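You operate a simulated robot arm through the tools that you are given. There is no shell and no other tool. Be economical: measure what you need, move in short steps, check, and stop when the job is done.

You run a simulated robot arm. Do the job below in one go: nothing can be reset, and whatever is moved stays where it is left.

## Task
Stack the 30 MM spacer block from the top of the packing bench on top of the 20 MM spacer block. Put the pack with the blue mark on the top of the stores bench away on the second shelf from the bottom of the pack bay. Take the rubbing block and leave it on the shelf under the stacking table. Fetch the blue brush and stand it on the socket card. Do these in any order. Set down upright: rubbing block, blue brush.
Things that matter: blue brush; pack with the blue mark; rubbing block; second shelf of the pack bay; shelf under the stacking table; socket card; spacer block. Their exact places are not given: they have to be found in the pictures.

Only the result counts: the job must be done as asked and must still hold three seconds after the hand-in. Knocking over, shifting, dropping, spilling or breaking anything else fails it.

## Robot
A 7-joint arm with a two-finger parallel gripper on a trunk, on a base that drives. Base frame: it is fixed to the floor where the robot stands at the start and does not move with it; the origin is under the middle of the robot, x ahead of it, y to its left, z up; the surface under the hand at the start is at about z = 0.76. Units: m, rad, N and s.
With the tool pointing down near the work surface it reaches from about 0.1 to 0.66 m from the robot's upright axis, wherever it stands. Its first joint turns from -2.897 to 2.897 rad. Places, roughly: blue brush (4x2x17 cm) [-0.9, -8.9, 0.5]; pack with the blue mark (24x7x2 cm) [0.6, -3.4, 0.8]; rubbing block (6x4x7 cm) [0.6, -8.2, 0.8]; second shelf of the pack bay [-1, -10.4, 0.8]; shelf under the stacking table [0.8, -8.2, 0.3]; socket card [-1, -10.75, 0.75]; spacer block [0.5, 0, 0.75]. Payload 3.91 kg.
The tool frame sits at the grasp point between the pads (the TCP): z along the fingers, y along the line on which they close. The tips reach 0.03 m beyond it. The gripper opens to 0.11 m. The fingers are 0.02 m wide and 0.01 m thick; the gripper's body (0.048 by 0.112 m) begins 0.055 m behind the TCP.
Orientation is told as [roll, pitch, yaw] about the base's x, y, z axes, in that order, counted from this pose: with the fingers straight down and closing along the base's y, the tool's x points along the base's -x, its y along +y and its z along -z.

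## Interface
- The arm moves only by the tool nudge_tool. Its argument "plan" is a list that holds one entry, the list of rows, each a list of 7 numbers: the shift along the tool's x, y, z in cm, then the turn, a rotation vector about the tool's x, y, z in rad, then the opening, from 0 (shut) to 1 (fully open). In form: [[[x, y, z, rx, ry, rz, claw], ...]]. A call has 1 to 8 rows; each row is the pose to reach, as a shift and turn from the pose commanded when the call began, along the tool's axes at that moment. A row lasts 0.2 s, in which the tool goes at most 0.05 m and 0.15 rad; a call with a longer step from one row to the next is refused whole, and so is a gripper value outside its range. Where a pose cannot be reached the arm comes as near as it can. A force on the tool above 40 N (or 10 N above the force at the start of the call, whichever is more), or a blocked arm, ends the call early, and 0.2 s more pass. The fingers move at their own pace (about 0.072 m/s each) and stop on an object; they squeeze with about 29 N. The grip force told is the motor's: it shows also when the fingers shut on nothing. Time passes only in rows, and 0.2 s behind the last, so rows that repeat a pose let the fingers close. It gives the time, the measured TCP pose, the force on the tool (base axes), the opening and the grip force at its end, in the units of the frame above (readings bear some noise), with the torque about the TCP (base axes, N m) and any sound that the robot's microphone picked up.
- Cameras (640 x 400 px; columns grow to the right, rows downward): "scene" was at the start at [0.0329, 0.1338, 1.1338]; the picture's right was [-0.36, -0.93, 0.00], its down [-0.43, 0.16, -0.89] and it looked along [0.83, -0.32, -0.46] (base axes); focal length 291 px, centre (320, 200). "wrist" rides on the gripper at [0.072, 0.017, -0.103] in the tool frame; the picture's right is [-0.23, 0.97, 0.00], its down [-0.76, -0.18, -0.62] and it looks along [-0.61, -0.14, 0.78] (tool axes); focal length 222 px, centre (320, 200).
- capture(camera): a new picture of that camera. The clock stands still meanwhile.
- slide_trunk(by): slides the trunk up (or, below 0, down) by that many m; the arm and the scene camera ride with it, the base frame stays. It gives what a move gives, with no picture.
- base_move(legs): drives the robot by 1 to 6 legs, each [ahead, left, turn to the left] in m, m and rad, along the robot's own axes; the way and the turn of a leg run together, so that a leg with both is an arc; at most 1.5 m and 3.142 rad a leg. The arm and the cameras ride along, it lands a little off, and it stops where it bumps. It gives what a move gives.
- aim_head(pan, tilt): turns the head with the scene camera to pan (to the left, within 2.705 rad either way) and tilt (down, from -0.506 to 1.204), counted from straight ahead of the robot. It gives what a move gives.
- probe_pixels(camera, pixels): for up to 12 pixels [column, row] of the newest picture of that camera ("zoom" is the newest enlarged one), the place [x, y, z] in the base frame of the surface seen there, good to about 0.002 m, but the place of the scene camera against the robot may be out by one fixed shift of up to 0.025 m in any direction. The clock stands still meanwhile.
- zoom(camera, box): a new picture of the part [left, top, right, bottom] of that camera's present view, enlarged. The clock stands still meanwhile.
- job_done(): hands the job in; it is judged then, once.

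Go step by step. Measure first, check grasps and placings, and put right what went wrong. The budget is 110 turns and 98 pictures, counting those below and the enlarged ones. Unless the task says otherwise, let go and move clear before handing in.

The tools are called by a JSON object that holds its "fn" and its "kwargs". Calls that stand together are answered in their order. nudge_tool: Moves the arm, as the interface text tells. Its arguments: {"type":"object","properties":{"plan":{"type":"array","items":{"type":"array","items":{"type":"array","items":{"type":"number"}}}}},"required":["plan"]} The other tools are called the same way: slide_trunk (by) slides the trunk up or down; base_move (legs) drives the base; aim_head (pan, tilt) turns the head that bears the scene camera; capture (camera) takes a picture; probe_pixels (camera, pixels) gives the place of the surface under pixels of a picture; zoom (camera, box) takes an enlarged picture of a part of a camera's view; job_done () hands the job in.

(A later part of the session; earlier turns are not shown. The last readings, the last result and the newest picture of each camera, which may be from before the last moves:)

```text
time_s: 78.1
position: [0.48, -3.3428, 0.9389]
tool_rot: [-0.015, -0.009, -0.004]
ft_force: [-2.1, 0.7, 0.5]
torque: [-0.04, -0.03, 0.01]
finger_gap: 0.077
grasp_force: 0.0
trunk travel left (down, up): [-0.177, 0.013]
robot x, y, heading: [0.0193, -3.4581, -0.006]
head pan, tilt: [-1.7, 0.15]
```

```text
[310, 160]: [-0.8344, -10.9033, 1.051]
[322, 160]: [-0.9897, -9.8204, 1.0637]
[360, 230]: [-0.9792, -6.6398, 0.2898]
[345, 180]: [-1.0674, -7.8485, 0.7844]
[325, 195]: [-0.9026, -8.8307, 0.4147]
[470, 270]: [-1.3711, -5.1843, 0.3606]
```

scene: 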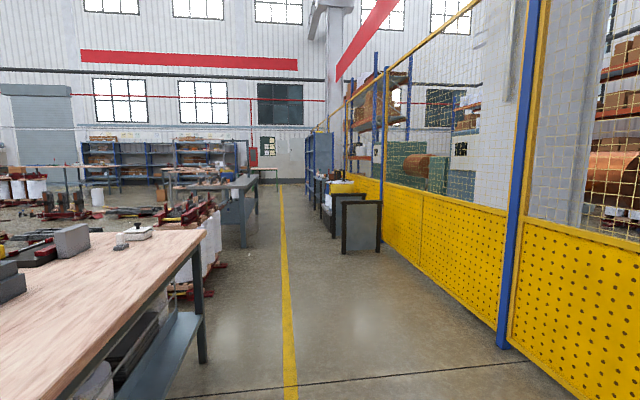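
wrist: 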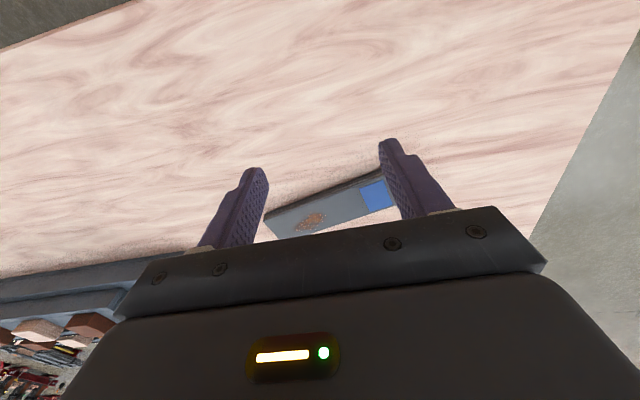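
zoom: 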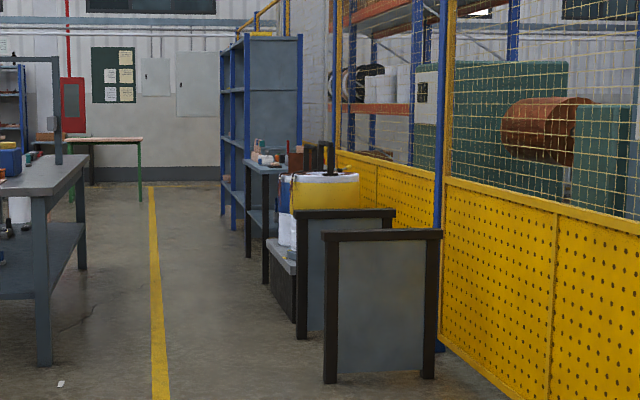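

The blue rack at about x -0.83, y -9.8 to -10.9 looks like the pack bay, with wide-spaced shelves. I'll do the other jobs first and look at the bay from close; driving down the aisle facing -y.

{"fn": "base_move", "kwargs": {"legs": [[-0.32, 0, 0], [0, 0, -1.565], [1.5, 0, 0], [1.5, 0, 0], [0.8, 0, 0]]}}

{"fn": "aim_head", "kwargs": {"pan": 0.5, "tilt": 0.35}}

{"fn": "capture", "kwargs": {"camera": "scene"}}

{"fn": "aim_head", "kwargs": {"pan": -0.3, "tilt": 0.35}}

{"fn": "capture", "kwargs": {"camera": "scene"}}

```text
time_s: 102.2
position: [-0.196, -7.7618, 0.9376]
tool_rot: [-0.015, -0.009, -1.582]
ft_force: [-0.4, 1.1, 0.3]
torque: [0.01, 0.02, 0.0]
finger_gap: 0.0769
grasp_force: 0.1
trunk travel left (down, up): [-0.177, 0.013]
robot x, y, heading: [-0.3056, -7.2976, -1.586]
head pan, tilt: [-1.7, 0.15]
```

```text
time_s: 104.3
position: [-0.1961, -7.7603, 0.9382]
tool_rot: [-0.016, -0.011, -1.582]
ft_force: [-0.4, 0.2, 0.8]
torque: [0.0, 0.0, -0.02]
finger_gap: 0.077
grasp_force: 0.0
trunk travel left (down, up): [-0.177, 0.013]
robot x, y, heading: [-0.3074, -7.2975, -1.582]
head pan, tilt: [0.499, 0.351]
```

```text
63 pictures are left
```

scene: 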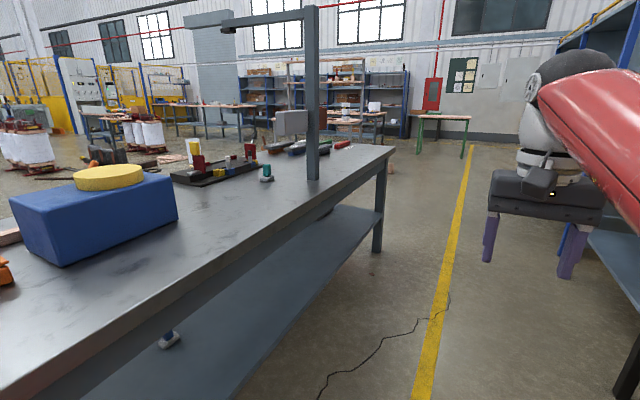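

```text
time_s: 105.4
position: [-0.1968, -7.76, 0.9382]
tool_rot: [-0.016, -0.01, -1.582]
ft_force: [0.2, 1.7, -0.1]
torque: [0.0, -0.01, -0.01]
finger_gap: 0.0771
grasp_force: 0.1
trunk travel left (down, up): [-0.177, 0.013]
robot x, y, heading: [-0.3075, -7.2991, -1.586]
head pan, tilt: [-0.3, 0.351]
```

```text
62 pictures are left
```

scene: 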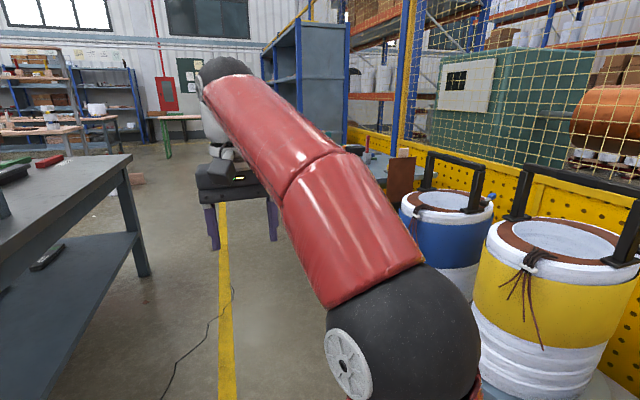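

The steel table is at left, with small objects at (267,172) and a tray at (215,165). I'll zoom on both.

{"fn": "aim_head", "kwargs": {"pan": 0.75, "tilt": 0.45}}

{"fn": "capture", "kwargs": {"camera": "scene"}}

{"fn": "zoom", "kwargs": {"camera": "scene", "box": [240, 80, 460, 220]}}

```text
time_s: 106.7
position: [-0.1965, -7.7619, 0.9387]
tool_rot: [-0.016, -0.008, -1.581]
ft_force: [0.4, -0.5, -0.4]
torque: [0.0, -0.02, -0.02]
finger_gap: 0.0771
grasp_force: 0.0
trunk travel left (down, up): [-0.177, 0.013]
robot x, y, heading: [-0.3058, -7.2974, -1.59]
head pan, tilt: [0.75, 0.45]
```

```text
61 pictures are left
```

scene: 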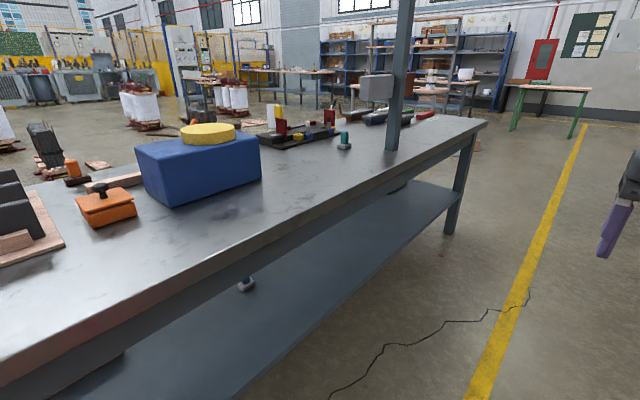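

```text
2.86 times, centred on (350, 150) of scene
```

zoom: 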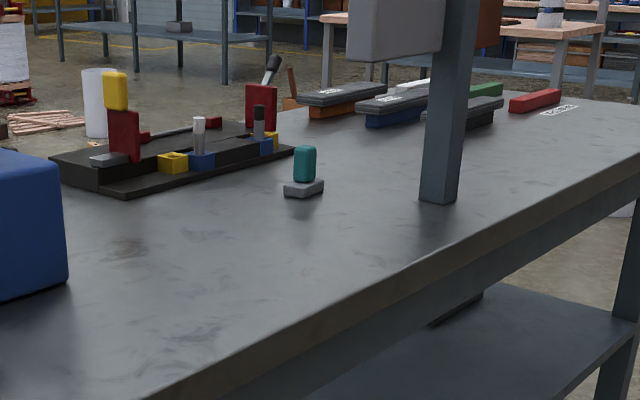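

{"fn": "probe_pixels", "kwargs": {"camera": "zoom", "pixels": [[305, 165], [303, 190], [435, 195], [230, 370], [520, 300], [115, 95]]}}

{"fn": "probe_pixels", "kwargs": {"camera": "scene", "pixels": [[106, 210], [245, 284], [486, 124], [446, 228], [240, 350], [400, 200], [380, 100], [300, 230], [200, 200]]}}

```text
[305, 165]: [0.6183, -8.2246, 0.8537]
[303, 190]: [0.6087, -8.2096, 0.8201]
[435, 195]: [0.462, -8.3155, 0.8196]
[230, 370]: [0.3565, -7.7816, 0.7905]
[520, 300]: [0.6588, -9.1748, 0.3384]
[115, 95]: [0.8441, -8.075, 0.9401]
```

```text
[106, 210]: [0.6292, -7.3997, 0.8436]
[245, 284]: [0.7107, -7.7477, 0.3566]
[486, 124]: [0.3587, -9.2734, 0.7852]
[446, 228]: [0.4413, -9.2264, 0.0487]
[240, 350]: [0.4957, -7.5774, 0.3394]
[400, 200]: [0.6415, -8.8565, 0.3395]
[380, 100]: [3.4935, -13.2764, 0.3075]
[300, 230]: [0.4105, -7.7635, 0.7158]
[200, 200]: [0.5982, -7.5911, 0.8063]
```

The teal-handled block on a grey base at about [0.61,-8.22] must be the rubbing block; table top ≈0.80, post at [0.46,-8.31]. I'll drive alongside, face the table and look closer.

{"fn": "base_move", "kwargs": {"legs": [[0.78, 0, 0], [0, 0, 1.586], [0.2, 0, 0]]}}

{"fn": "aim_head", "kwargs": {"pan": -0.25, "tilt": 0.35}}

{"fn": "capture", "kwargs": {"camera": "scene"}}

{"fn": "capture", "kwargs": {"camera": "wrist"}}

```text
time_s: 116.0
position: [0.34, -7.966, 0.9381]
tool_rot: [-0.016, -0.008, 0.017]
ft_force: [-0.6, -0.7, -0.4]
torque: [0.01, -0.01, -0.01]
finger_gap: 0.077
grasp_force: 0.0
trunk travel left (down, up): [-0.177, 0.013]
robot x, y, heading: [-0.1204, -8.0873, 0.006]
head pan, tilt: [0.75, 0.45]
```

```text
time_s: 117.3
position: [0.3385, -7.9663, 0.939]
tool_rot: [-0.015, -0.009, 0.016]
ft_force: [-0.6, 0.3, -0.4]
torque: [0.0, 0.0, 0.03]
finger_gap: 0.0775
grasp_force: 0.1
trunk travel left (down, up): [-0.177, 0.013]
robot x, y, heading: [-0.1203, -8.085, 0.016]
head pan, tilt: [-0.25, 0.351]
```

```text
59 pictures are left
```

scene: 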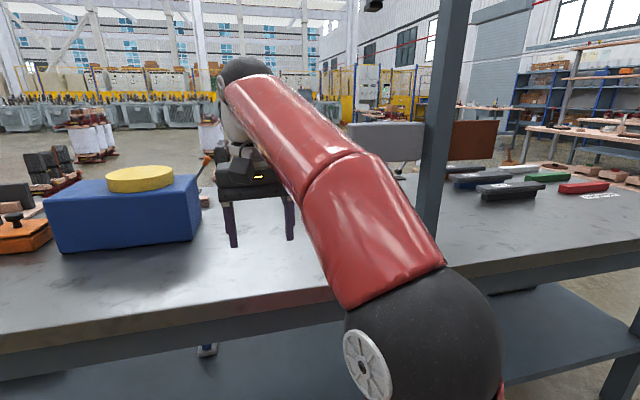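

```text
58 pictures are left
```

wrist: 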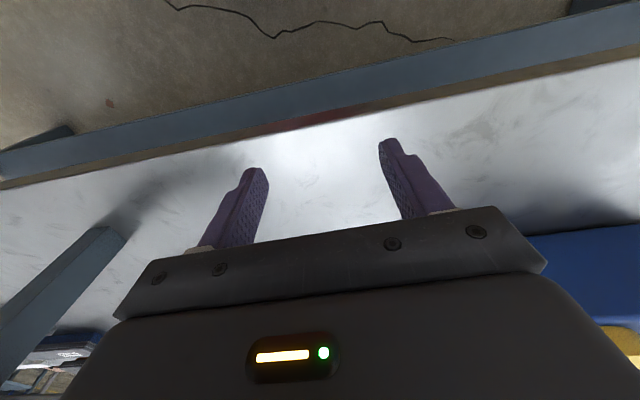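

{"fn": "probe_pixels", "kwargs": {"camera": "scene", "pixels": [[360, 140], [415, 140], [470, 140], [440, 120], [375, 5], [395, 177], [425, 240], [205, 350], [185, 220]]}}

{"fn": "zoom", "kwargs": {"camera": "scene", "box": [340, 100, 520, 220]}}

```text
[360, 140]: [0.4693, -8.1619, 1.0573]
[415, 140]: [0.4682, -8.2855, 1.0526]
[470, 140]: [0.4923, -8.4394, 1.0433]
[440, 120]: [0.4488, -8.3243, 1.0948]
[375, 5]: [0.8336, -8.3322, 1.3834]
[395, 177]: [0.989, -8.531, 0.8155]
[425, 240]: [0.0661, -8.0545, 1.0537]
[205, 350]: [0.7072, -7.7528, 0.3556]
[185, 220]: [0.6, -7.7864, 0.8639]
```

```text
3.33 times, centred on (430, 160) of scene
```

zoom: 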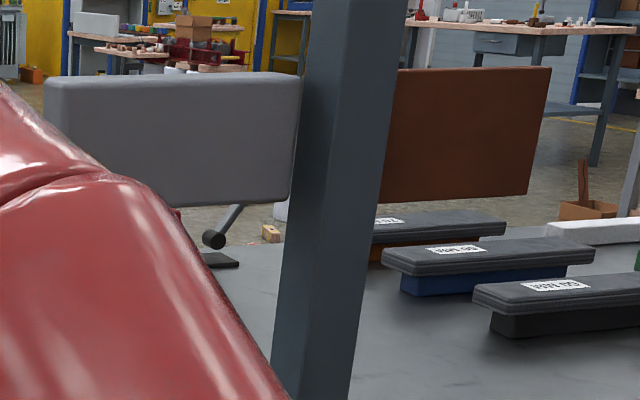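

A grey panel hangs at x≈0.47, y -8.15 to -8.29, z≈1.01–1.09, in front of the block. I'll stand at about [0.14,-7.76] facing 45° right so the arm passes beside it.

{"fn": "base_move", "kwargs": {"legs": [[0, 0.325, 0], [0, 0, -0.795], [0.184, 0.184, 0]]}}

{"fn": "aim_head", "kwargs": {"pan": 0.2, "tilt": 0.5}}

{"fn": "capture", "kwargs": {"camera": "scene"}}

{"fn": "capture", "kwargs": {"camera": "wrist"}}

```text
time_s: 123.0
position: [0.5486, -7.9976, 0.939]
tool_rot: [-0.017, -0.009, -0.768]
ft_force: [-0.1, -0.6, 0.2]
torque: [0.02, 0.03, 0.0]
finger_gap: 0.0769
grasp_force: 0.0
trunk travel left (down, up): [-0.177, 0.013]
robot x, y, heading: [0.1352, -7.7592, -0.775]
head pan, tilt: [-0.25, 0.351]
```

```text
time_s: 123.9
position: [0.5475, -7.9962, 0.9378]
tool_rot: [-0.016, -0.01, -0.769]
ft_force: [0.3, -0.6, -1.1]
torque: [-0.01, -0.01, 0.0]
finger_gap: 0.0771
grasp_force: 0.0
trunk travel left (down, up): [-0.177, 0.013]
robot x, y, heading: [0.135, -7.7589, -0.772]
head pan, tilt: [0.201, 0.499]
```

```text
56 pictures are left
```

scene: 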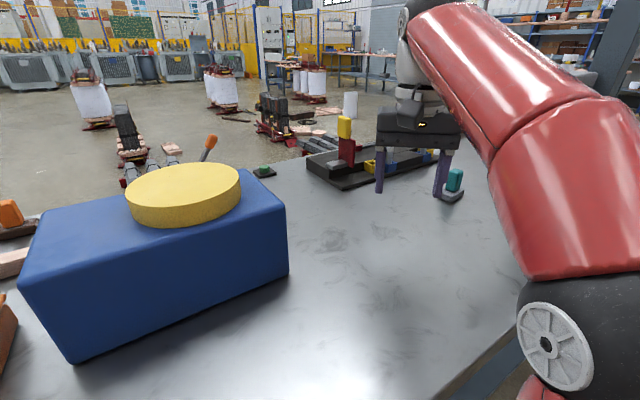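

```text
55 pictures are left
```

wrist: 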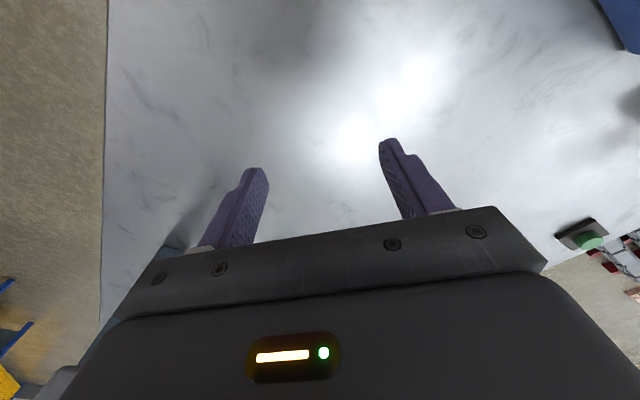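

The block shows at scene (454,185). Zoom and probe.

{"fn": "zoom", "kwargs": {"camera": "scene", "box": [420, 150, 484, 210]}}

{"fn": "probe_pixels", "kwargs": {"camera": "zoom", "pixels": [[355, 130], [355, 230], [350, 320], [270, 290], [400, 300], [430, 250], [200, 350], [500, 300], [170, 240]]}}

{"fn": "probe_pixels", "kwargs": {"camera": "scene", "pixels": [[403, 30], [418, 95], [580, 110], [480, 60]]}}

```text
6.67 times, centred on (452, 180) of scene
```

zoom: 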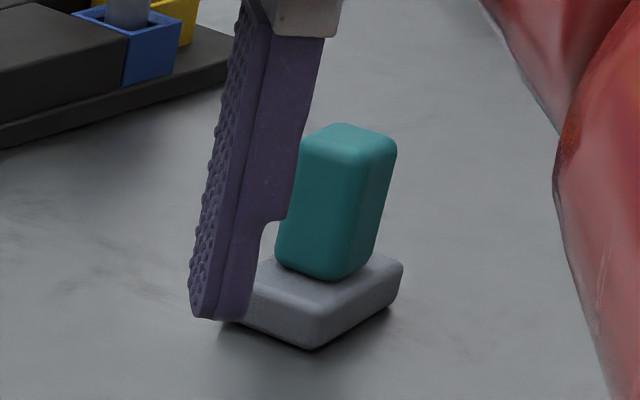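

```text
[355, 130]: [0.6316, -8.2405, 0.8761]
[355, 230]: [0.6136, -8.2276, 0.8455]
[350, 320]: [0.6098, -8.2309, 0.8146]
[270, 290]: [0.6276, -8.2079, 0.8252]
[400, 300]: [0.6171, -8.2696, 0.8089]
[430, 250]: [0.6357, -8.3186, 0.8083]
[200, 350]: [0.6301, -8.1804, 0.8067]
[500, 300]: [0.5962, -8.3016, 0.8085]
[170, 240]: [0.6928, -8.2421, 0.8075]
```

```text
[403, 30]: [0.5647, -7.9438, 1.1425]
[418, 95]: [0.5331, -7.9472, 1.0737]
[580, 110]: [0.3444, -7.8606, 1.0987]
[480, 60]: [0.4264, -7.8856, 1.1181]
```

Handle top at about [0.62,-8.245]. I'll move the hand nearer (staying clear of the panel) to view it with the wrist camera.

{"fn": "nudge_tool", "kwargs": {"plan": [[[-3.5, -2.2, 0, 0, 0, 0, 0.7], [-7, -4.5, 0, 0, 0, 0, 0.7], [-10.5, -6.7, 0, 0, 0, 0, 0.7], [-13, -9, 0, 0, 0, 0, 0.7]]]}}

{"fn": "capture", "kwargs": {"camera": "wrist"}}

```text
time_s: 124.9
position: [0.5606, -8.0973, 0.9267]
tool_rot: [-0.015, -0.01, -0.77]
ft_force: [0.3, -0.5, 0.5]
torque: [0.0, 0.01, 0.0]
finger_gap: 0.0768
grasp_force: 0.0
out of reach, approached as far as the arm can: row 2, 3, 4
trunk travel left (down, up): [-0.177, 0.013]
robot x, y, heading: [0.1356, -7.7611, -0.775]
head pan, tilt: [0.201, 0.499]
```

```text
53 pictures are left
```

wrist: 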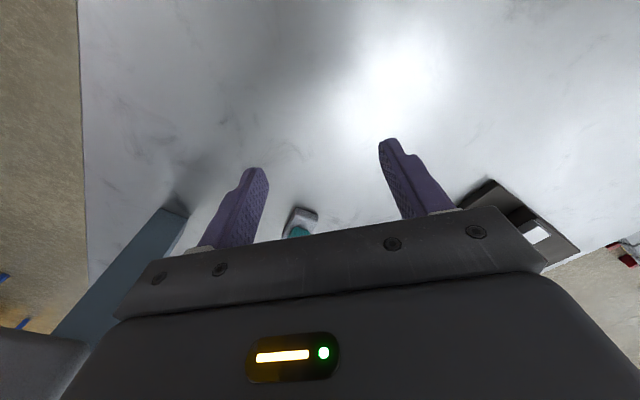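

Vertical reach is too short here, but a tool tilted ~25° below horizontal can pass under the panel. First I'll measure the block's orientation at wrist (300,220).

{"fn": "zoom", "kwargs": {"camera": "wrist", "box": [270, 195, 334, 245]}}

{"fn": "probe_pixels", "kwargs": {"camera": "zoom", "pixels": [[130, 330], [280, 130], [460, 150], [250, 350], [330, 330], [300, 250], [430, 230], [190, 230], [560, 200]]}}

```text
8.00 times, centred on (302, 220) of wrist
```

zoom: 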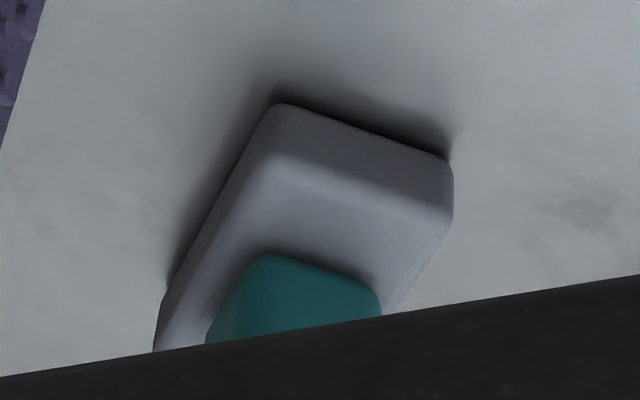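

```text
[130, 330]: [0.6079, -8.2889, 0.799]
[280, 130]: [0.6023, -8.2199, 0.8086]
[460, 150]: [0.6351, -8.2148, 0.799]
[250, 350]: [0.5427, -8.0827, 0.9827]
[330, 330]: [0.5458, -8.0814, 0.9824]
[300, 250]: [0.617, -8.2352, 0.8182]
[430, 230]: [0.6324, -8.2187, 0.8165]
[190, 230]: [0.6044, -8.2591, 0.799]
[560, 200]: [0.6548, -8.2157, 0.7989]
```

{"fn": "probe_pixels", "kwargs": {"camera": "zoom", "pixels": [[285, 115], [365, 140], [440, 165], [225, 200], [195, 260], [165, 320], [440, 200], [270, 260], [370, 290], [220, 310], [320, 275], [270, 160]]}}

```text
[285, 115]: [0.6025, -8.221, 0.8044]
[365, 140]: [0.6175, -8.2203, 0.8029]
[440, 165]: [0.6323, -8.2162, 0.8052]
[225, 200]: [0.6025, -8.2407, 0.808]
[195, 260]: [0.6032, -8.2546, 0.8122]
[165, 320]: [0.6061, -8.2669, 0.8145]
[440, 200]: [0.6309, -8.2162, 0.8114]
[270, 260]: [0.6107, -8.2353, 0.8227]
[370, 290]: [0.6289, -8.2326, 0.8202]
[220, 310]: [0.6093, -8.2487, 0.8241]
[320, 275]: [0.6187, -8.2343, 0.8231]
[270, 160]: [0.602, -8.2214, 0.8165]
```

The block is square to yaw≈+0.09, base centre ≈[0.624,-8.249], handle ~2.2 cm in x. I'll approach along -y (yaw -1.48) with the fingers tilted 40° below horizontal, well clear of the panel. First yaw, then tilt.

{"fn": "nudge_tool", "kwargs": {"plan": [[[0, 0, 0, 0, 0, 0.142, 0.7], [0, 0, 0, 0, 0, 0.284, 0.7], [0, 0, 0, 0, 0, 0.426, 0.7], [0, 0, 0, 0, 0, 0.568, 0.7], [0, 0, 0, 0, 0, 0.71, 0.7]]]}}

{"fn": "nudge_tool", "kwargs": {"plan": [[[0, 0, 0, 0, -0.145, 0, 0.7], [0, 0, 0, 0, -0.29, 0, 0.7], [0, 0, 0, 0, -0.435, 0, 0.7], [0, 0, 0, 0, -0.58, 0, 0.7], [0, 0, 0, 0, -0.725, 0, 0.7], [0, 0, 0, 0, -0.87, 0, 0.7]]]}}

{"fn": "capture", "kwargs": {"camera": "wrist"}}

{"fn": "capture", "kwargs": {"camera": "scene"}}

```text
time_s: 126.1
position: [0.5606, -8.0975, 0.9277]
tool_rot: [-0.005, -0.016, -1.479]
ft_force: [-0.5, 0.3, 1.4]
torque: [-0.03, 0.0, 0.03]
finger_gap: 0.077
grasp_force: 0.0
trunk travel left (down, up): [-0.177, 0.013]
robot x, y, heading: [0.1365, -7.7613, -0.775]
head pan, tilt: [0.201, 0.499]
```

```text
time_s: 127.5
position: [0.5605, -8.0954, 0.9277]
tool_rot: [-0.008, -0.888, -1.469]
ft_force: [0.2, -0.1, 0.1]
torque: [0.01, -0.03, -0.01]
finger_gap: 0.0768
grasp_force: 0.1
trunk travel left (down, up): [-0.177, 0.013]
robot x, y, heading: [0.1379, -7.7605, -0.773]
head pan, tilt: [0.201, 0.499]
```

```text
51 pictures are left
```

wrist: 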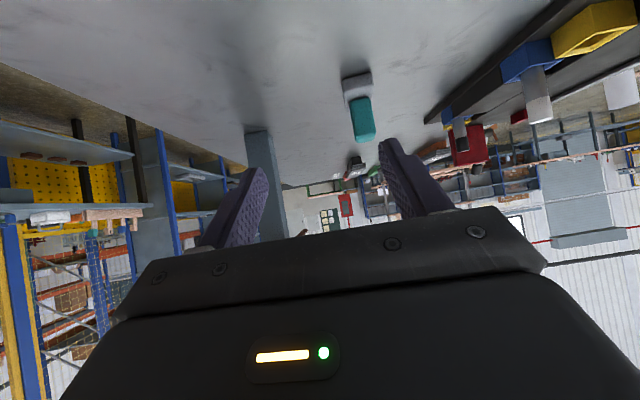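

```text
50 pictures are left
```

scene: 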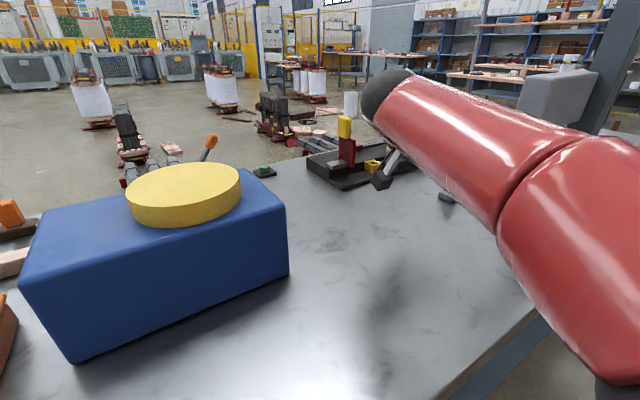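

The tilted view shows the block at (360,110). I'll probe its faces.

{"fn": "zoom", "kwargs": {"camera": "wrist", "box": [330, 65, 394, 150]}}

{"fn": "probe_pixels", "kwargs": {"camera": "zoom", "pixels": [[290, 180], [350, 200], [260, 250], [400, 240], [320, 300], [350, 345], [300, 130], [240, 80], [380, 60], [290, 240]]}}

{"fn": "probe_pixels", "kwargs": {"camera": "wrist", "pixels": [[430, 112], [450, 118], [540, 108], [250, 145]]}}

```text
4.71 times, centred on (362, 108) of wrist
```

zoom: 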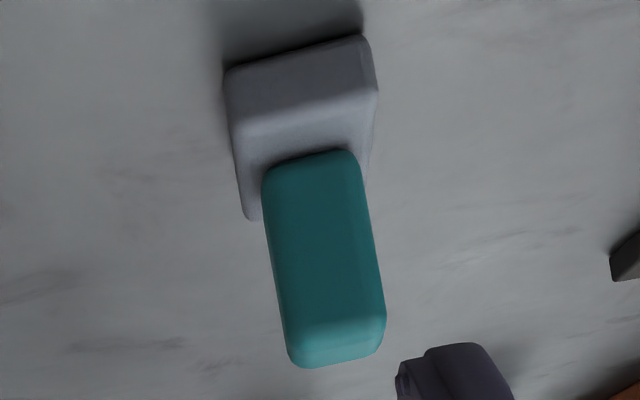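

```text
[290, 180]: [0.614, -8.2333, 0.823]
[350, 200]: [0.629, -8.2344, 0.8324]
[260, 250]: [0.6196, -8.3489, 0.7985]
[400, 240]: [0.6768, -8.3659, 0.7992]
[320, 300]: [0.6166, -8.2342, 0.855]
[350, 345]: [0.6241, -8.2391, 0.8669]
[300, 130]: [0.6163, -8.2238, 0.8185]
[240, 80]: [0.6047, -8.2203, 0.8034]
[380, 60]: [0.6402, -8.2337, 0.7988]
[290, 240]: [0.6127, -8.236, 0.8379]
```

```text
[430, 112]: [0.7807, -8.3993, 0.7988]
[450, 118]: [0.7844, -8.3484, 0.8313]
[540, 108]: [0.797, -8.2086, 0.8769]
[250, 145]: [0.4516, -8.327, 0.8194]
```

Handle: x 0.608–0.632, near face y -8.233, top 0.868. I'll go to 8 cm before it, then slide the fingers around it at z≈0.856.

{"fn": "nudge_tool", "kwargs": {"plan": [[[0.2, 1.5, 3.5, 0.015, 0, 0.012, 0.6], [0.5, 3, 7, 0.03, 0, 0.025, 0.6], [0.8, 4.4, 10.4, 0.0466, 0, 0.0379, 0.6], [-0.9, 4.4, 12, 0.0466, 0, 0.0379, 0.6], [-2.0, 4.4, 13.4, 0.0466, 0, 0.0379, 0.6], [-2.0, 4.4, 13.4, 0.0466, 0, 0.0379, 0.6]]]}}

{"fn": "capture", "kwargs": {"camera": "wrist"}}

```text
time_s: 128.9
position: [0.6134, -8.2094, 0.8588]
tool_rot: [-0.009, -0.888, -1.532]
ft_force: [-0.6, 0.1, 0.0]
torque: [0.01, 0.01, 0.0]
finger_gap: 0.0658
grasp_force: 0.0
trunk travel left (down, up): [-0.177, 0.013]
robot x, y, heading: [0.1371, -7.7599, -0.774]
head pan, tilt: [0.201, 0.499]
```

```text
48 pictures are left
```

wrist: 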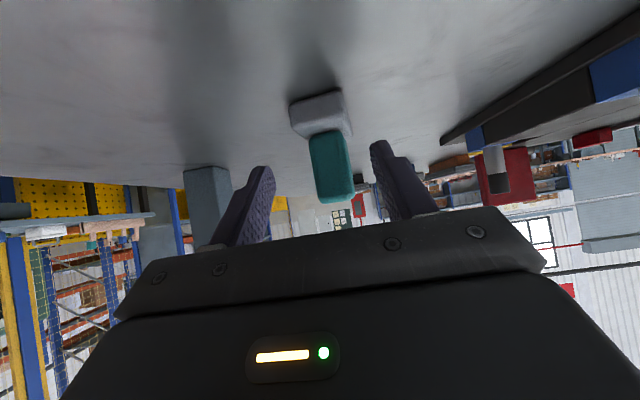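

Aligned; advance 3.8 cm more, then close.

{"fn": "nudge_tool", "kwargs": {"plan": [[[-0.7, 0.3, 1.0, 0, 0, 0, 0.6], [-1.4, 0.5, 2.1, 0, 0, 0, 0.6], [-2.16, 0.55, 3.13, 0, 0, 0, 0.6], [-2.16, 0.55, 3.13, 0, 0, 0, 0], [-2.16, 0.55, 3.13, 0, 0, 0, 0], [-2.16, 0.55, 3.13, 0, 0, 0, 0], [-2.16, 0.55, 3.13, 0, 0, 0, 0]]]}}

{"fn": "capture", "kwargs": {"camera": "wrist"}}

```text
time_s: 130.5
position: [0.621, -8.2457, 0.8557]
tool_rot: [-0.009, -0.886, -1.533]
ft_force: [-0.8, -0.1, 1.6]
torque: [-0.09, -0.06, 0.0]
finger_gap: 0.0255
grasp_force: 29.4
trunk travel left (down, up): [-0.177, 0.013]
robot x, y, heading: [0.1341, -7.7636, -0.77]
head pan, tilt: [0.201, 0.499]
```

```text
47 pictures are left
```

wrist: 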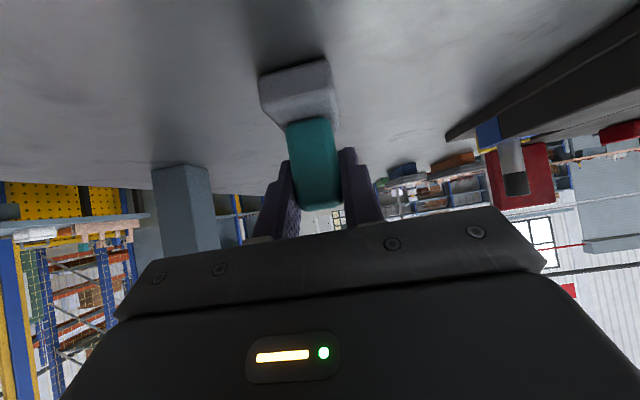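

Gripped (25.5 mm, 29 N). Lift 10 cm and draw back 13 cm.

{"fn": "nudge_tool", "kwargs": {"plan": [[[-0.8, 0, -0.6, 0, 0, 0, 0], [-2.3, 0, -1.9, 0, 0, 0, 0], [-4.7, 0, -3.8, 0, 0, 0, 0], [-7.76, 0, -6.3, 0, 0, 0, 0], [-5.0, 0, -9.7, 0, 0, 0, 0], [-2.3, 0, -13, 0, 0, 0, 0], [0.4, 0, -16.4, 0, 0, 0, 0]]]}}

{"fn": "capture", "kwargs": {"camera": "wrist"}}

```text
time_s: 132.1
position: [0.6181, -8.1183, 0.959]
tool_rot: [-0.008, -0.886, -1.532]
ft_force: [-0.2, 0.1, -0.2]
torque: [-0.01, -0.02, 0.0]
finger_gap: 0.0255
grasp_force: 29.1
trunk travel left (down, up): [-0.177, 0.013]
robot x, y, heading: [0.1363, -7.7621, -0.775]
head pan, tilt: [0.201, 0.499]
```

```text
46 pictures are left
```

wrist: 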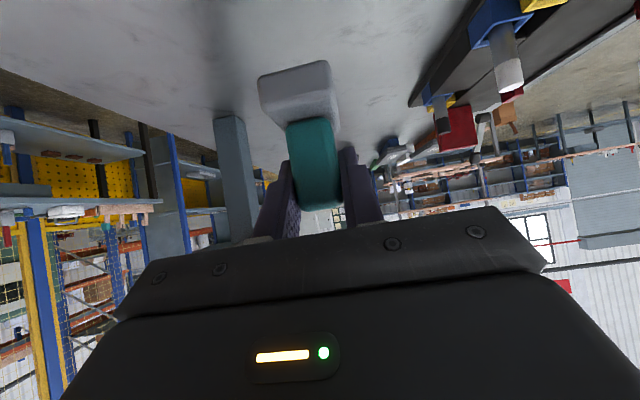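

Held well. I'll turn the tool to face straight ahead of the robot while drawing back, then drive back and face the table.

{"fn": "nudge_tool", "kwargs": {"plan": [[[1.15, -1.7, -1.4, -0.098, 0, -0.08, 0], [2.3, -3.4, -2.8, -0.196, 0, -0.16, 0], [3.45, -5.1, -4.2, -0.294, 0, -0.239, 0], [4.6, -6.8, -5.7, -0.392, 0, -0.319, 0], [5.75, -8.5, -7.1, -0.49, 0, -0.399, 0], [6.9, -10.3, -8.5, -0.587, 0, -0.478, 0]]]}}

{"fn": "base_move", "kwargs": {"legs": [[-0.45, 0, 0], [0, 0, 0.775], [0, -0.78, 0]]}}

{"fn": "slide_trunk", "kwargs": {"by": -0.17}}

{"fn": "aim_head", "kwargs": {"pan": 0.25, "tilt": 0.75}}

{"fn": "capture", "kwargs": {"camera": "scene"}}

```text
time_s: 133.5
position: [0.51, -8.0108, 0.9567]
tool_rot: [-0.004, -0.884, -0.775]
ft_force: [0.1, 0.4, -0.6]
torque: [-0.02, 0.03, -0.02]
finger_gap: 0.0252
grasp_force: 29.1
trunk travel left (down, up): [-0.177, 0.013]
robot x, y, heading: [0.136, -7.7588, -0.777]
head pan, tilt: [0.201, 0.499]
```

```text
time_s: 142.0
position: [0.2693, -8.1462, 0.9581]
tool_rot: [-0.005, -0.883, -0.002]
ft_force: [0.1, 0.6, 0.1]
torque: [-0.01, -0.02, 0.01]
finger_gap: 0.0254
grasp_force: 29.0
trunk travel left (down, up): [-0.177, 0.013]
robot x, y, heading: [-0.1729, -8.2283, 0.002]
head pan, tilt: [0.201, 0.499]
```

```text
time_s: 143.9
position: [0.269, -8.1471, 0.7876]
tool_rot: [-0.005, -0.883, -0.002]
ft_force: [0.2, -0.3, -0.5]
torque: [-0.03, 0.0, -0.02]
finger_gap: 0.0254
grasp_force: 29.5
trunk travel left (down, up): [-0.007, 0.183]
robot x, y, heading: [-0.1716, -8.2312, 0.003]
head pan, tilt: [0.201, 0.499]
```

```text
time_s: 144.7
position: [0.2693, -8.1475, 0.7876]
tool_rot: [-0.004, -0.884, -0.001]
ft_force: [0.5, 0.5, -0.5]
torque: [-0.01, 0.01, -0.04]
finger_gap: 0.0254
grasp_force: 29.3
trunk travel left (down, up): [-0.007, 0.183]
robot x, y, heading: [-0.1743, -8.2328, -0.0]
head pan, tilt: [0.25, 0.75]
```

```text
45 pictures are left
```

scene: 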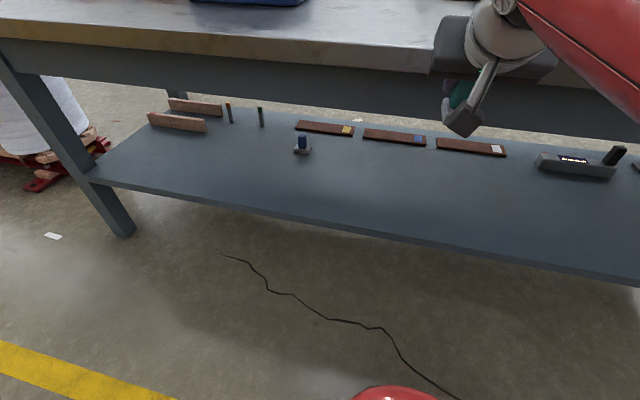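

The shelf's front half is free near (400,190). Probe edge and items.

{"fn": "probe_pixels", "kwargs": {"camera": "scene", "pixels": [[400, 232], [400, 180], [395, 143], [520, 200], [475, 150], [575, 172], [400, 70], [400, 100], [380, 390]]}}

```text
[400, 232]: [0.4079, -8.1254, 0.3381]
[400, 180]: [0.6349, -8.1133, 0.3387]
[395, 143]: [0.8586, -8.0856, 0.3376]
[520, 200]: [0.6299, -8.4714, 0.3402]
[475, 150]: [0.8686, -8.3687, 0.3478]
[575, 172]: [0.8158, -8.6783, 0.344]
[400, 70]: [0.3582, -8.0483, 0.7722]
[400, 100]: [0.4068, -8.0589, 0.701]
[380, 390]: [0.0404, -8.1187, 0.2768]
```

Shelf z≈0.328, front edge x≈0.40. I'll lower the hand in front of the table to z≈0.45.

{"fn": "nudge_tool", "kwargs": {"plan": [[[3.5, 0, 1.2, 0, 0, 0, 0], [7, 0, 4, 0, 0, 0, 0], [10.7, 0, 7, 0, 0, 0, 0], [14.4, 0, 10, 0, 0, 0, 0], [18, 0, 13, 0, 0, 0, 0], [21.7, 0, 16, 0, 0, 0, 0], [25, 0, 18.7, 0, 0, 0, 0], [26.8, 0, 20.1, 0, 0, 0, 0]]]}}

{"fn": "capture", "kwargs": {"camera": "scene"}}

{"fn": "capture", "kwargs": {"camera": "wrist"}}

```text
time_s: 146.5
position: [0.2673, -8.1426, 0.459]
tool_rot: [0.022, -0.864, -0.024]
ft_force: [-0.3, 0.4, -1.8]
torque: [-0.02, -0.01, 0.01]
finger_gap: 0.0254
grasp_force: 29.2
out of reach, approached as far as the arm can: row 7, 8
trunk travel left (down, up): [-0.007, 0.183]
robot x, y, heading: [-0.1721, -8.2332, -0.0]
head pan, tilt: [0.25, 0.75]
```

```text
44 pictures are left
```

scene: 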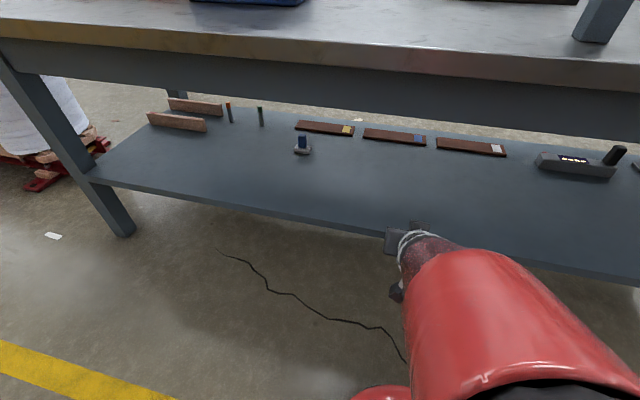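

```text
43 pictures are left
```

wrist: 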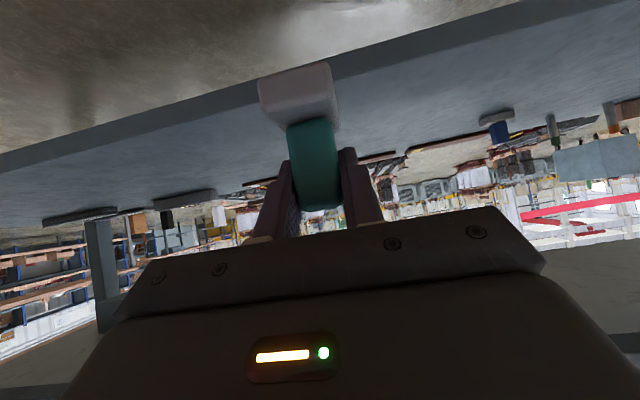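

Near the arm's low limit but fine. I'll drive the base ahead 0.22 m, carrying the block over the shelf at 7 cm height.

{"fn": "base_move", "kwargs": {"legs": [[0.22, 0, 0]]}}

{"fn": "capture", "kwargs": {"camera": "scene"}}

{"fn": "capture", "kwargs": {"camera": "wrist"}}

```text
time_s: 148.2
position: [0.4921, -8.1433, 0.4597]
tool_rot: [0.021, -0.864, -0.029]
ft_force: [-0.3, -0.2, 0.1]
torque: [-0.01, -0.01, 0.0]
finger_gap: 0.0253
grasp_force: 29.0
trunk travel left (down, up): [-0.007, 0.183]
robot x, y, heading: [0.0492, -8.2314, 0.0]
head pan, tilt: [0.25, 0.75]
```

```text
42 pictures are left
```

scene: 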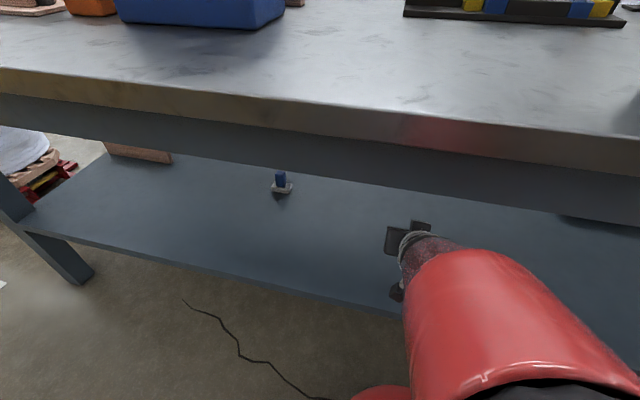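

```text
41 pictures are left
```

wrist: 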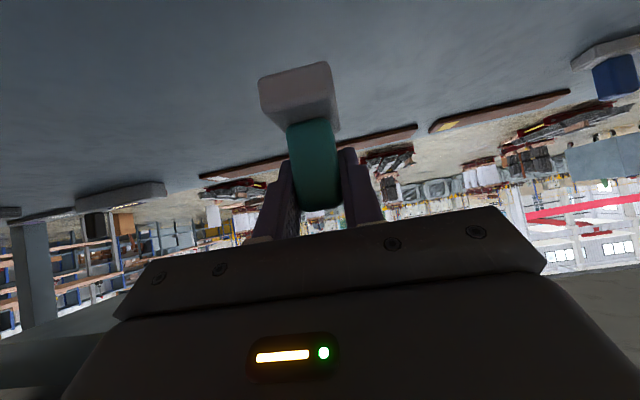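

Over the shelf. Lower with small orientation corrections and slightly further in.

{"fn": "nudge_tool", "kwargs": {"plan": [[[0.2, 0, 2.5, 0.01, -0.007, 0, 0], [1.2, 0, 4.2, 0.02, -0.014, 0, 0], [2.2, 0, 5.5, 0.03, -0.021, 0, 0], [3.0, 0, 6.3, 0.03, -0.021, 0, 0], [3.0, 0, 6.3, 0.03, -0.021, 0, 0]]]}}

{"fn": "capture", "kwargs": {"camera": "wrist"}}

```text
time_s: 149.4
position: [0.5236, -8.1444, 0.3934]
tool_rot: [-0.01, -0.881, -0.03]
ft_force: [0.0, 0.2, -0.5]
torque: [-0.01, 0.01, 0.0]
finger_gap: 0.0253
grasp_force: 29.1
trunk travel left (down, up): [-0.007, 0.183]
robot x, y, heading: [0.0513, -8.2321, 0.002]
head pan, tilt: [0.25, 0.75]
```

```text
40 pictures are left
```

wrist: 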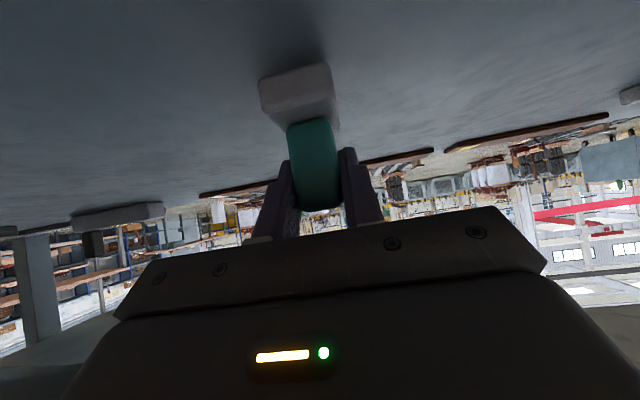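

{"fn": "probe_pixels", "kwargs": {"camera": "wrist", "pixels": [[300, 55], [240, 90], [350, 90], [290, 88], [295, 105]]}}

{"fn": "nudge_tool", "kwargs": {"plan": [[[0.23, 0, 0.2, 0, 0, 0, 0], [0.46, 0, 0.38, 0, 0, 0, 0], [0.6, 0, 0.5, 0, 0, 0, 0], [0.72, 0, 0.6, 0, 0, 0, 0]]]}}

```text
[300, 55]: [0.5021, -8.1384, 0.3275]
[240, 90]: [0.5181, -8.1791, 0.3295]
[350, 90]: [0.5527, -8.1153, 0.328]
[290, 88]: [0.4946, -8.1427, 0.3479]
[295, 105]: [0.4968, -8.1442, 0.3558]
```

```text
time_s: 150.4
position: [0.5245, -8.1423, 0.3879]
tool_rot: [-0.009, -0.883, -0.027]
ft_force: [1.3, 0.5, -0.9]
torque: [0.0, -0.01, 0.04]
finger_gap: 0.0254
grasp_force: 28.7
out of reach, approached as far as the arm can: row 1, 2, 3, 4
trunk travel left (down, up): [-0.007, 0.183]
robot x, y, heading: [0.0477, -8.2311, -0.0]
head pan, tilt: [0.25, 0.75]
```

3 mm left to the shelf; use the trunk's last travel.

{"fn": "slide_trunk", "kwargs": {"by": -0.004}}

{"fn": "zoom", "kwargs": {"camera": "wrist", "box": [220, 40, 380, 150]}}

```text
time_s: 150.9
position: [0.5257, -8.1427, 0.3856]
tool_rot: [-0.007, -0.89, -0.031]
ft_force: [-2.5, -2.8, 19.3]
torque: [0.03, -0.03, -0.01]
finger_gap: 0.0255
grasp_force: 29.2
trunk travel left (down, up): [-0.003, 0.187]
robot x, y, heading: [0.0521, -8.2279, 0.003]
head pan, tilt: [0.25, 0.75]
```

```text
3.64 times, centred on (300, 95) of wrist
```

zoom: 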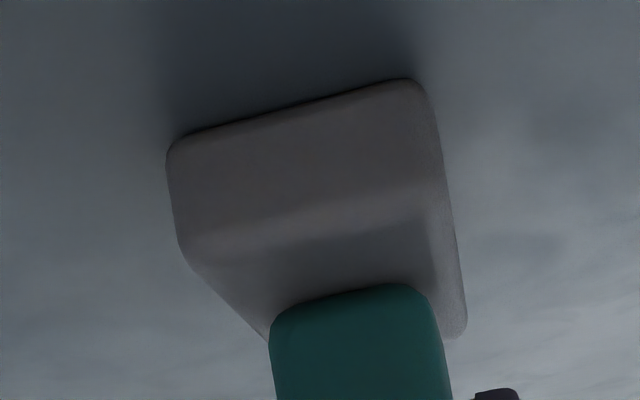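

Contact 19 N: it's down. Release, then back out horizontally with the base.

{"fn": "nudge_tool", "kwargs": {"plan": [[[-0.1, 0, -0.1, 0, 0, 0, 0.5], [-0.1, 0, -0.1, 0, 0, 0, 0.6], [-0.1, 0, -0.1, 0, 0, 0, 0.6], [1.2, 0, -1.9, 0, 0, 0, 0.6], [2.6, 0, -3.5, 0, 0, 0, 0.6], [4, 0, -5.2, 0, 0, 0, 0.6]]]}}

{"fn": "base_move", "kwargs": {"legs": [[-0.3, 0, 0]]}}

{"fn": "capture", "kwargs": {"camera": "wrist"}}

```text
time_s: 152.3
position: [0.5105, -8.1226, 0.3986]
tool_rot: [-0.011, -0.883, -0.03]
ft_force: [-0.4, -0.1, -0.2]
torque: [0.03, -0.02, 0.02]
finger_gap: 0.0657
grasp_force: 0.1
out of reach, approached as far as the arm can: row 4, 5, 6
trunk travel left (down, up): [-0.003, 0.187]
robot x, y, heading: [0.0511, -8.2304, -0.002]
head pan, tilt: [0.25, 0.75]
```

```text
time_s: 154.4
position: [0.2117, -8.1206, 0.398]
tool_rot: [-0.009, -0.883, -0.024]
ft_force: [-0.6, 0.0, -0.1]
torque: [0.0, -0.01, 0.0]
finger_gap: 0.0663
grasp_force: 0.0
trunk travel left (down, up): [-0.003, 0.187]
robot x, y, heading: [-0.2482, -8.231, 0.002]
head pan, tilt: [0.25, 0.75]
```

```text
38 pictures are left
```

wrist: 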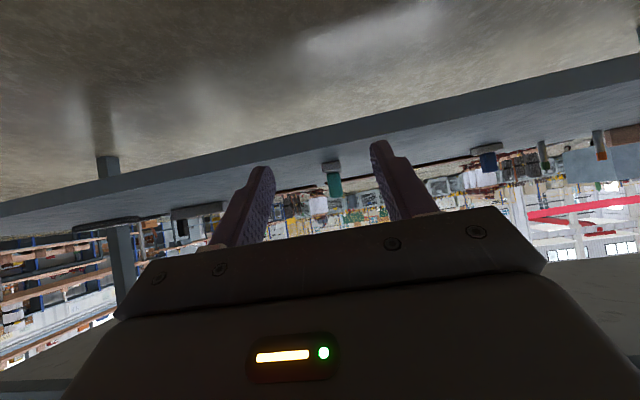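

The block stands upright on the shelf at (333,175). I'll raise the trunk, turn toward -y and look at the brush side (x≈-0.9, y≈-8.9).

{"fn": "slide_trunk", "kwargs": {"by": 0.17}}

{"fn": "base_move", "kwargs": {"legs": [[0, 0, -1.57]]}}

{"fn": "aim_head", "kwargs": {"pan": -0.75, "tilt": 0.5}}

{"fn": "capture", "kwargs": {"camera": "scene"}}

```text
time_s: 156.3
position: [0.2112, -8.1197, 0.5692]
tool_rot: [-0.01, -0.884, -0.022]
ft_force: [-0.4, -0.3, 0.0]
torque: [-0.01, 0.0, 0.02]
finger_gap: 0.0659
grasp_force: 0.1
trunk travel left (down, up): [-0.173, 0.017]
robot x, y, heading: [-0.2493, -8.2303, 0.012]
head pan, tilt: [0.25, 0.75]
```

```text
time_s: 160.5
position: [-0.1338, -8.6908, 0.5697]
tool_rot: [-0.01, -0.883, -1.584]
ft_force: [0.5, 0.1, 0.1]
torque: [-0.01, 0.0, 0.02]
finger_gap: 0.0655
grasp_force: 0.0
trunk travel left (down, up): [-0.173, 0.017]
robot x, y, heading: [-0.2506, -8.2335, -1.552]
head pan, tilt: [0.25, 0.75]
```

```text
time_s: 161.8
position: [-0.1325, -8.6896, 0.5701]
tool_rot: [-0.01, -0.882, -1.585]
ft_force: [0.1, -0.2, 1.0]
torque: [0.03, -0.01, 0.01]
finger_gap: 0.066
grasp_force: 0.1
trunk travel left (down, up): [-0.173, 0.017]
robot x, y, heading: [-0.2471, -8.2346, -1.557]
head pan, tilt: [-0.75, 0.499]
```

```text
37 pictures are left
```

scene: 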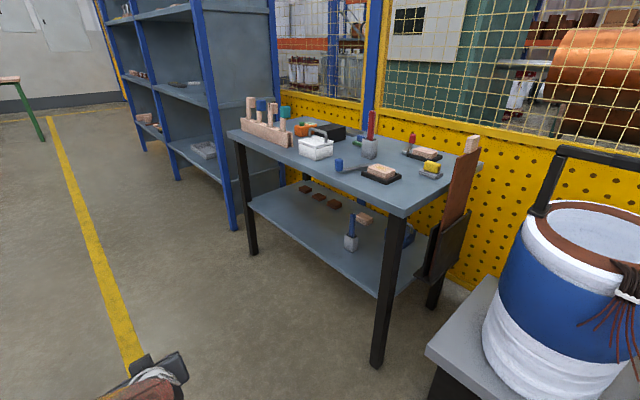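

The blue brush stands on the small table's lower shelf at (351,232). Zoom and probe.

{"fn": "zoom", "kwargs": {"camera": "scene", "box": [290, 170, 420, 260]}}

{"fn": "probe_pixels", "kwargs": {"camera": "zoom", "pixels": [[303, 240], [300, 350], [303, 215], [380, 210], [250, 370], [150, 120], [560, 250]]}}

{"fn": "probe_pixels", "kwargs": {"camera": "scene", "pixels": [[400, 213], [245, 140], [375, 295], [255, 203], [375, 355], [380, 178]]}}

```text
4.44 times, centred on (355, 215) of scene
```

zoom: 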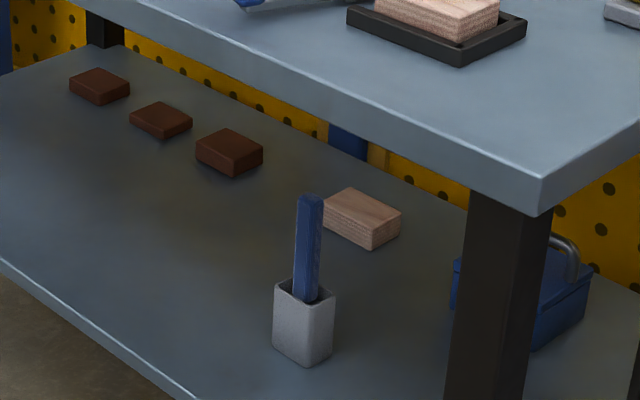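

```text
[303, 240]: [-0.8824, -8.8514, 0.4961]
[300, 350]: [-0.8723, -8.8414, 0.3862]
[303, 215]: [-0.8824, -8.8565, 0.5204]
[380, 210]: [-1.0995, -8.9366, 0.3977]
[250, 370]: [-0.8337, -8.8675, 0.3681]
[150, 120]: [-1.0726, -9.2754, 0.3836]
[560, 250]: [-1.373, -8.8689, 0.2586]
```

```text
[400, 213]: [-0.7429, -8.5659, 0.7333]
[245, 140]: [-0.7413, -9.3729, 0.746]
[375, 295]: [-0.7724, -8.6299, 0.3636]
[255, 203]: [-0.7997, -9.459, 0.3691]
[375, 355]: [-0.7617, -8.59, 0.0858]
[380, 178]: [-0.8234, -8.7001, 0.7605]
```

Brush handle at about [-0.89,-8.85], z 0.45–0.53, standing in a grey cup on the shelf (z≈0.36). I'll drive to face it (-x) from x≈-0.1.

{"fn": "base_move", "kwargs": {"legs": [[0.5, 0.15, 0], [0, 0, -1.585]]}}

{"fn": "capture", "kwargs": {"camera": "wrist"}}

```text
time_s: 168.5
position: [-0.5428, -8.86, 0.57]
tool_rot: [-0.011, -0.883, -3.115]
ft_force: [-0.2, -0.4, -0.4]
torque: [0.03, -0.02, 0.0]
finger_gap: 0.0662
grasp_force: 0.0
trunk travel left (down, up): [-0.173, 0.017]
robot x, y, heading: [-0.0891, -8.7289, -3.087]
head pan, tilt: [-0.75, 0.499]
```

```text
35 pictures are left
```

wrist: 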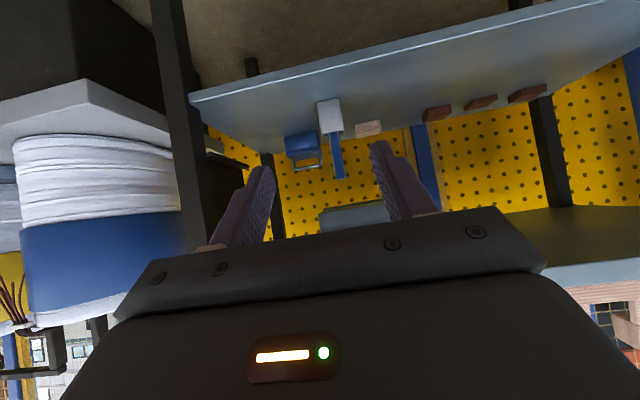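

{"fn": "zoom", "kwargs": {"camera": "wrist", "box": [300, 85, 380, 190]}}

{"fn": "probe_pixels", "kwargs": {"camera": "zoom", "pixels": [[285, 230], [305, 300], [315, 340], [262, 100], [275, 70], [300, 250], [285, 195], [235, 160], [322, 360]]}}

{"fn": "probe_pixels", "kwargs": {"camera": "wrist", "pixels": [[300, 90], [400, 60], [560, 272], [185, 130], [350, 100]]}}

```text
3.81 times, centred on (340, 138) of wrist
```

zoom: 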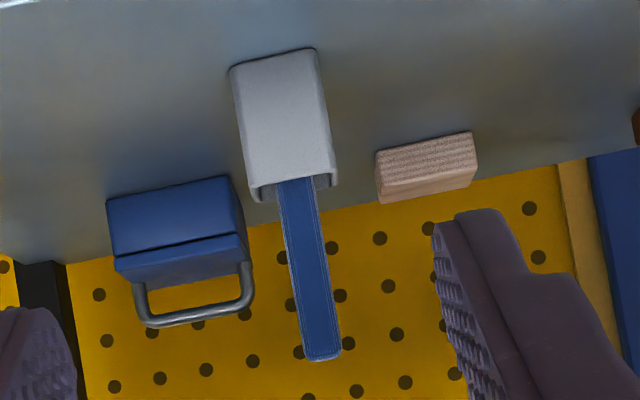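

```text
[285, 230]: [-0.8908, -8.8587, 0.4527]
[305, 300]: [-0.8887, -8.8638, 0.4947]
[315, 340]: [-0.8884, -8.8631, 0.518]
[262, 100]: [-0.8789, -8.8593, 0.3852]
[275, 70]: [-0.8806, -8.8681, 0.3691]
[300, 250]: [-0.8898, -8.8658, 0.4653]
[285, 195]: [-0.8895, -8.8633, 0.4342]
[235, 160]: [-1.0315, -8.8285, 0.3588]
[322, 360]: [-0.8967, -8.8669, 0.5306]
```

```text
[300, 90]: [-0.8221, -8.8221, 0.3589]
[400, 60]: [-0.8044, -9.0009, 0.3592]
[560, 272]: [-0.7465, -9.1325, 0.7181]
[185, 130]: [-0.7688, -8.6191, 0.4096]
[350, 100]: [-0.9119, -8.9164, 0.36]
```

Brush near face x≈-0.889, y≈-8.863, top 0.53, shelf 0.359. I'll lower the trunk and swing the tool to horizontal, then approach.

{"fn": "slide_trunk", "kwargs": {"by": -0.17}}

{"fn": "nudge_tool", "kwargs": {"plan": [[[-2.9, 0, 0.67, 0, -0.1374, 0, 0.6], [-5.8, 0, 1.33, 0, -0.275, 0, 0.6], [-8.6, 0, 2, 0, -0.412, 0, 0.6], [-11.5, 0, 2.67, 0, -0.55, 0, 0.6], [-14.4, 0, 3.33, 0, -0.687, 0, 0.6], [-14.4, 0, 3.33, 0, -0.687, 0, 0.6]]]}}

{"fn": "capture", "kwargs": {"camera": "wrist"}}

```text
time_s: 170.4
position: [-0.5438, -8.8601, 0.3999]
tool_rot: [-0.01, -0.883, -3.112]
ft_force: [-0.4, -0.1, -0.6]
torque: [-0.02, -0.03, -0.02]
finger_gap: 0.0659
grasp_force: 0.0
trunk travel left (down, up): [-0.003, 0.187]
robot x, y, heading: [-0.0906, -8.7267, -3.082]
head pan, tilt: [-0.75, 0.499]
```

```text
time_s: 171.8
position: [-0.6603, -8.8629, 0.4898]
tool_rot: [-1.56, -1.564, -1.561]
ft_force: [-0.3, 0.0, 0.1]
torque: [-0.04, -0.03, 0.01]
finger_gap: 0.0659
grasp_force: 0.2
trunk travel left (down, up): [-0.003, 0.187]
robot x, y, heading: [-0.0889, -8.7236, -3.085]
head pan, tilt: [-0.75, 0.499]
```

```text
33 pictures are left
```

wrist: 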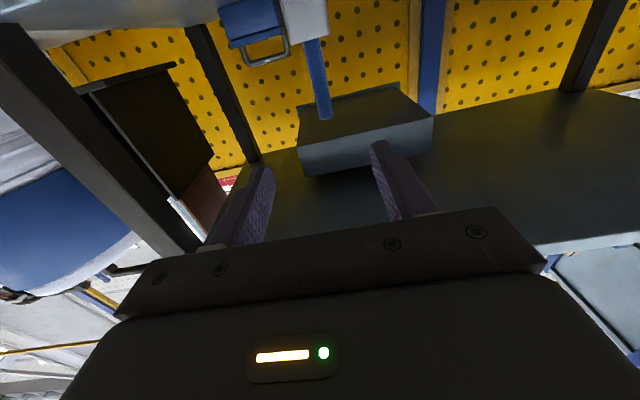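

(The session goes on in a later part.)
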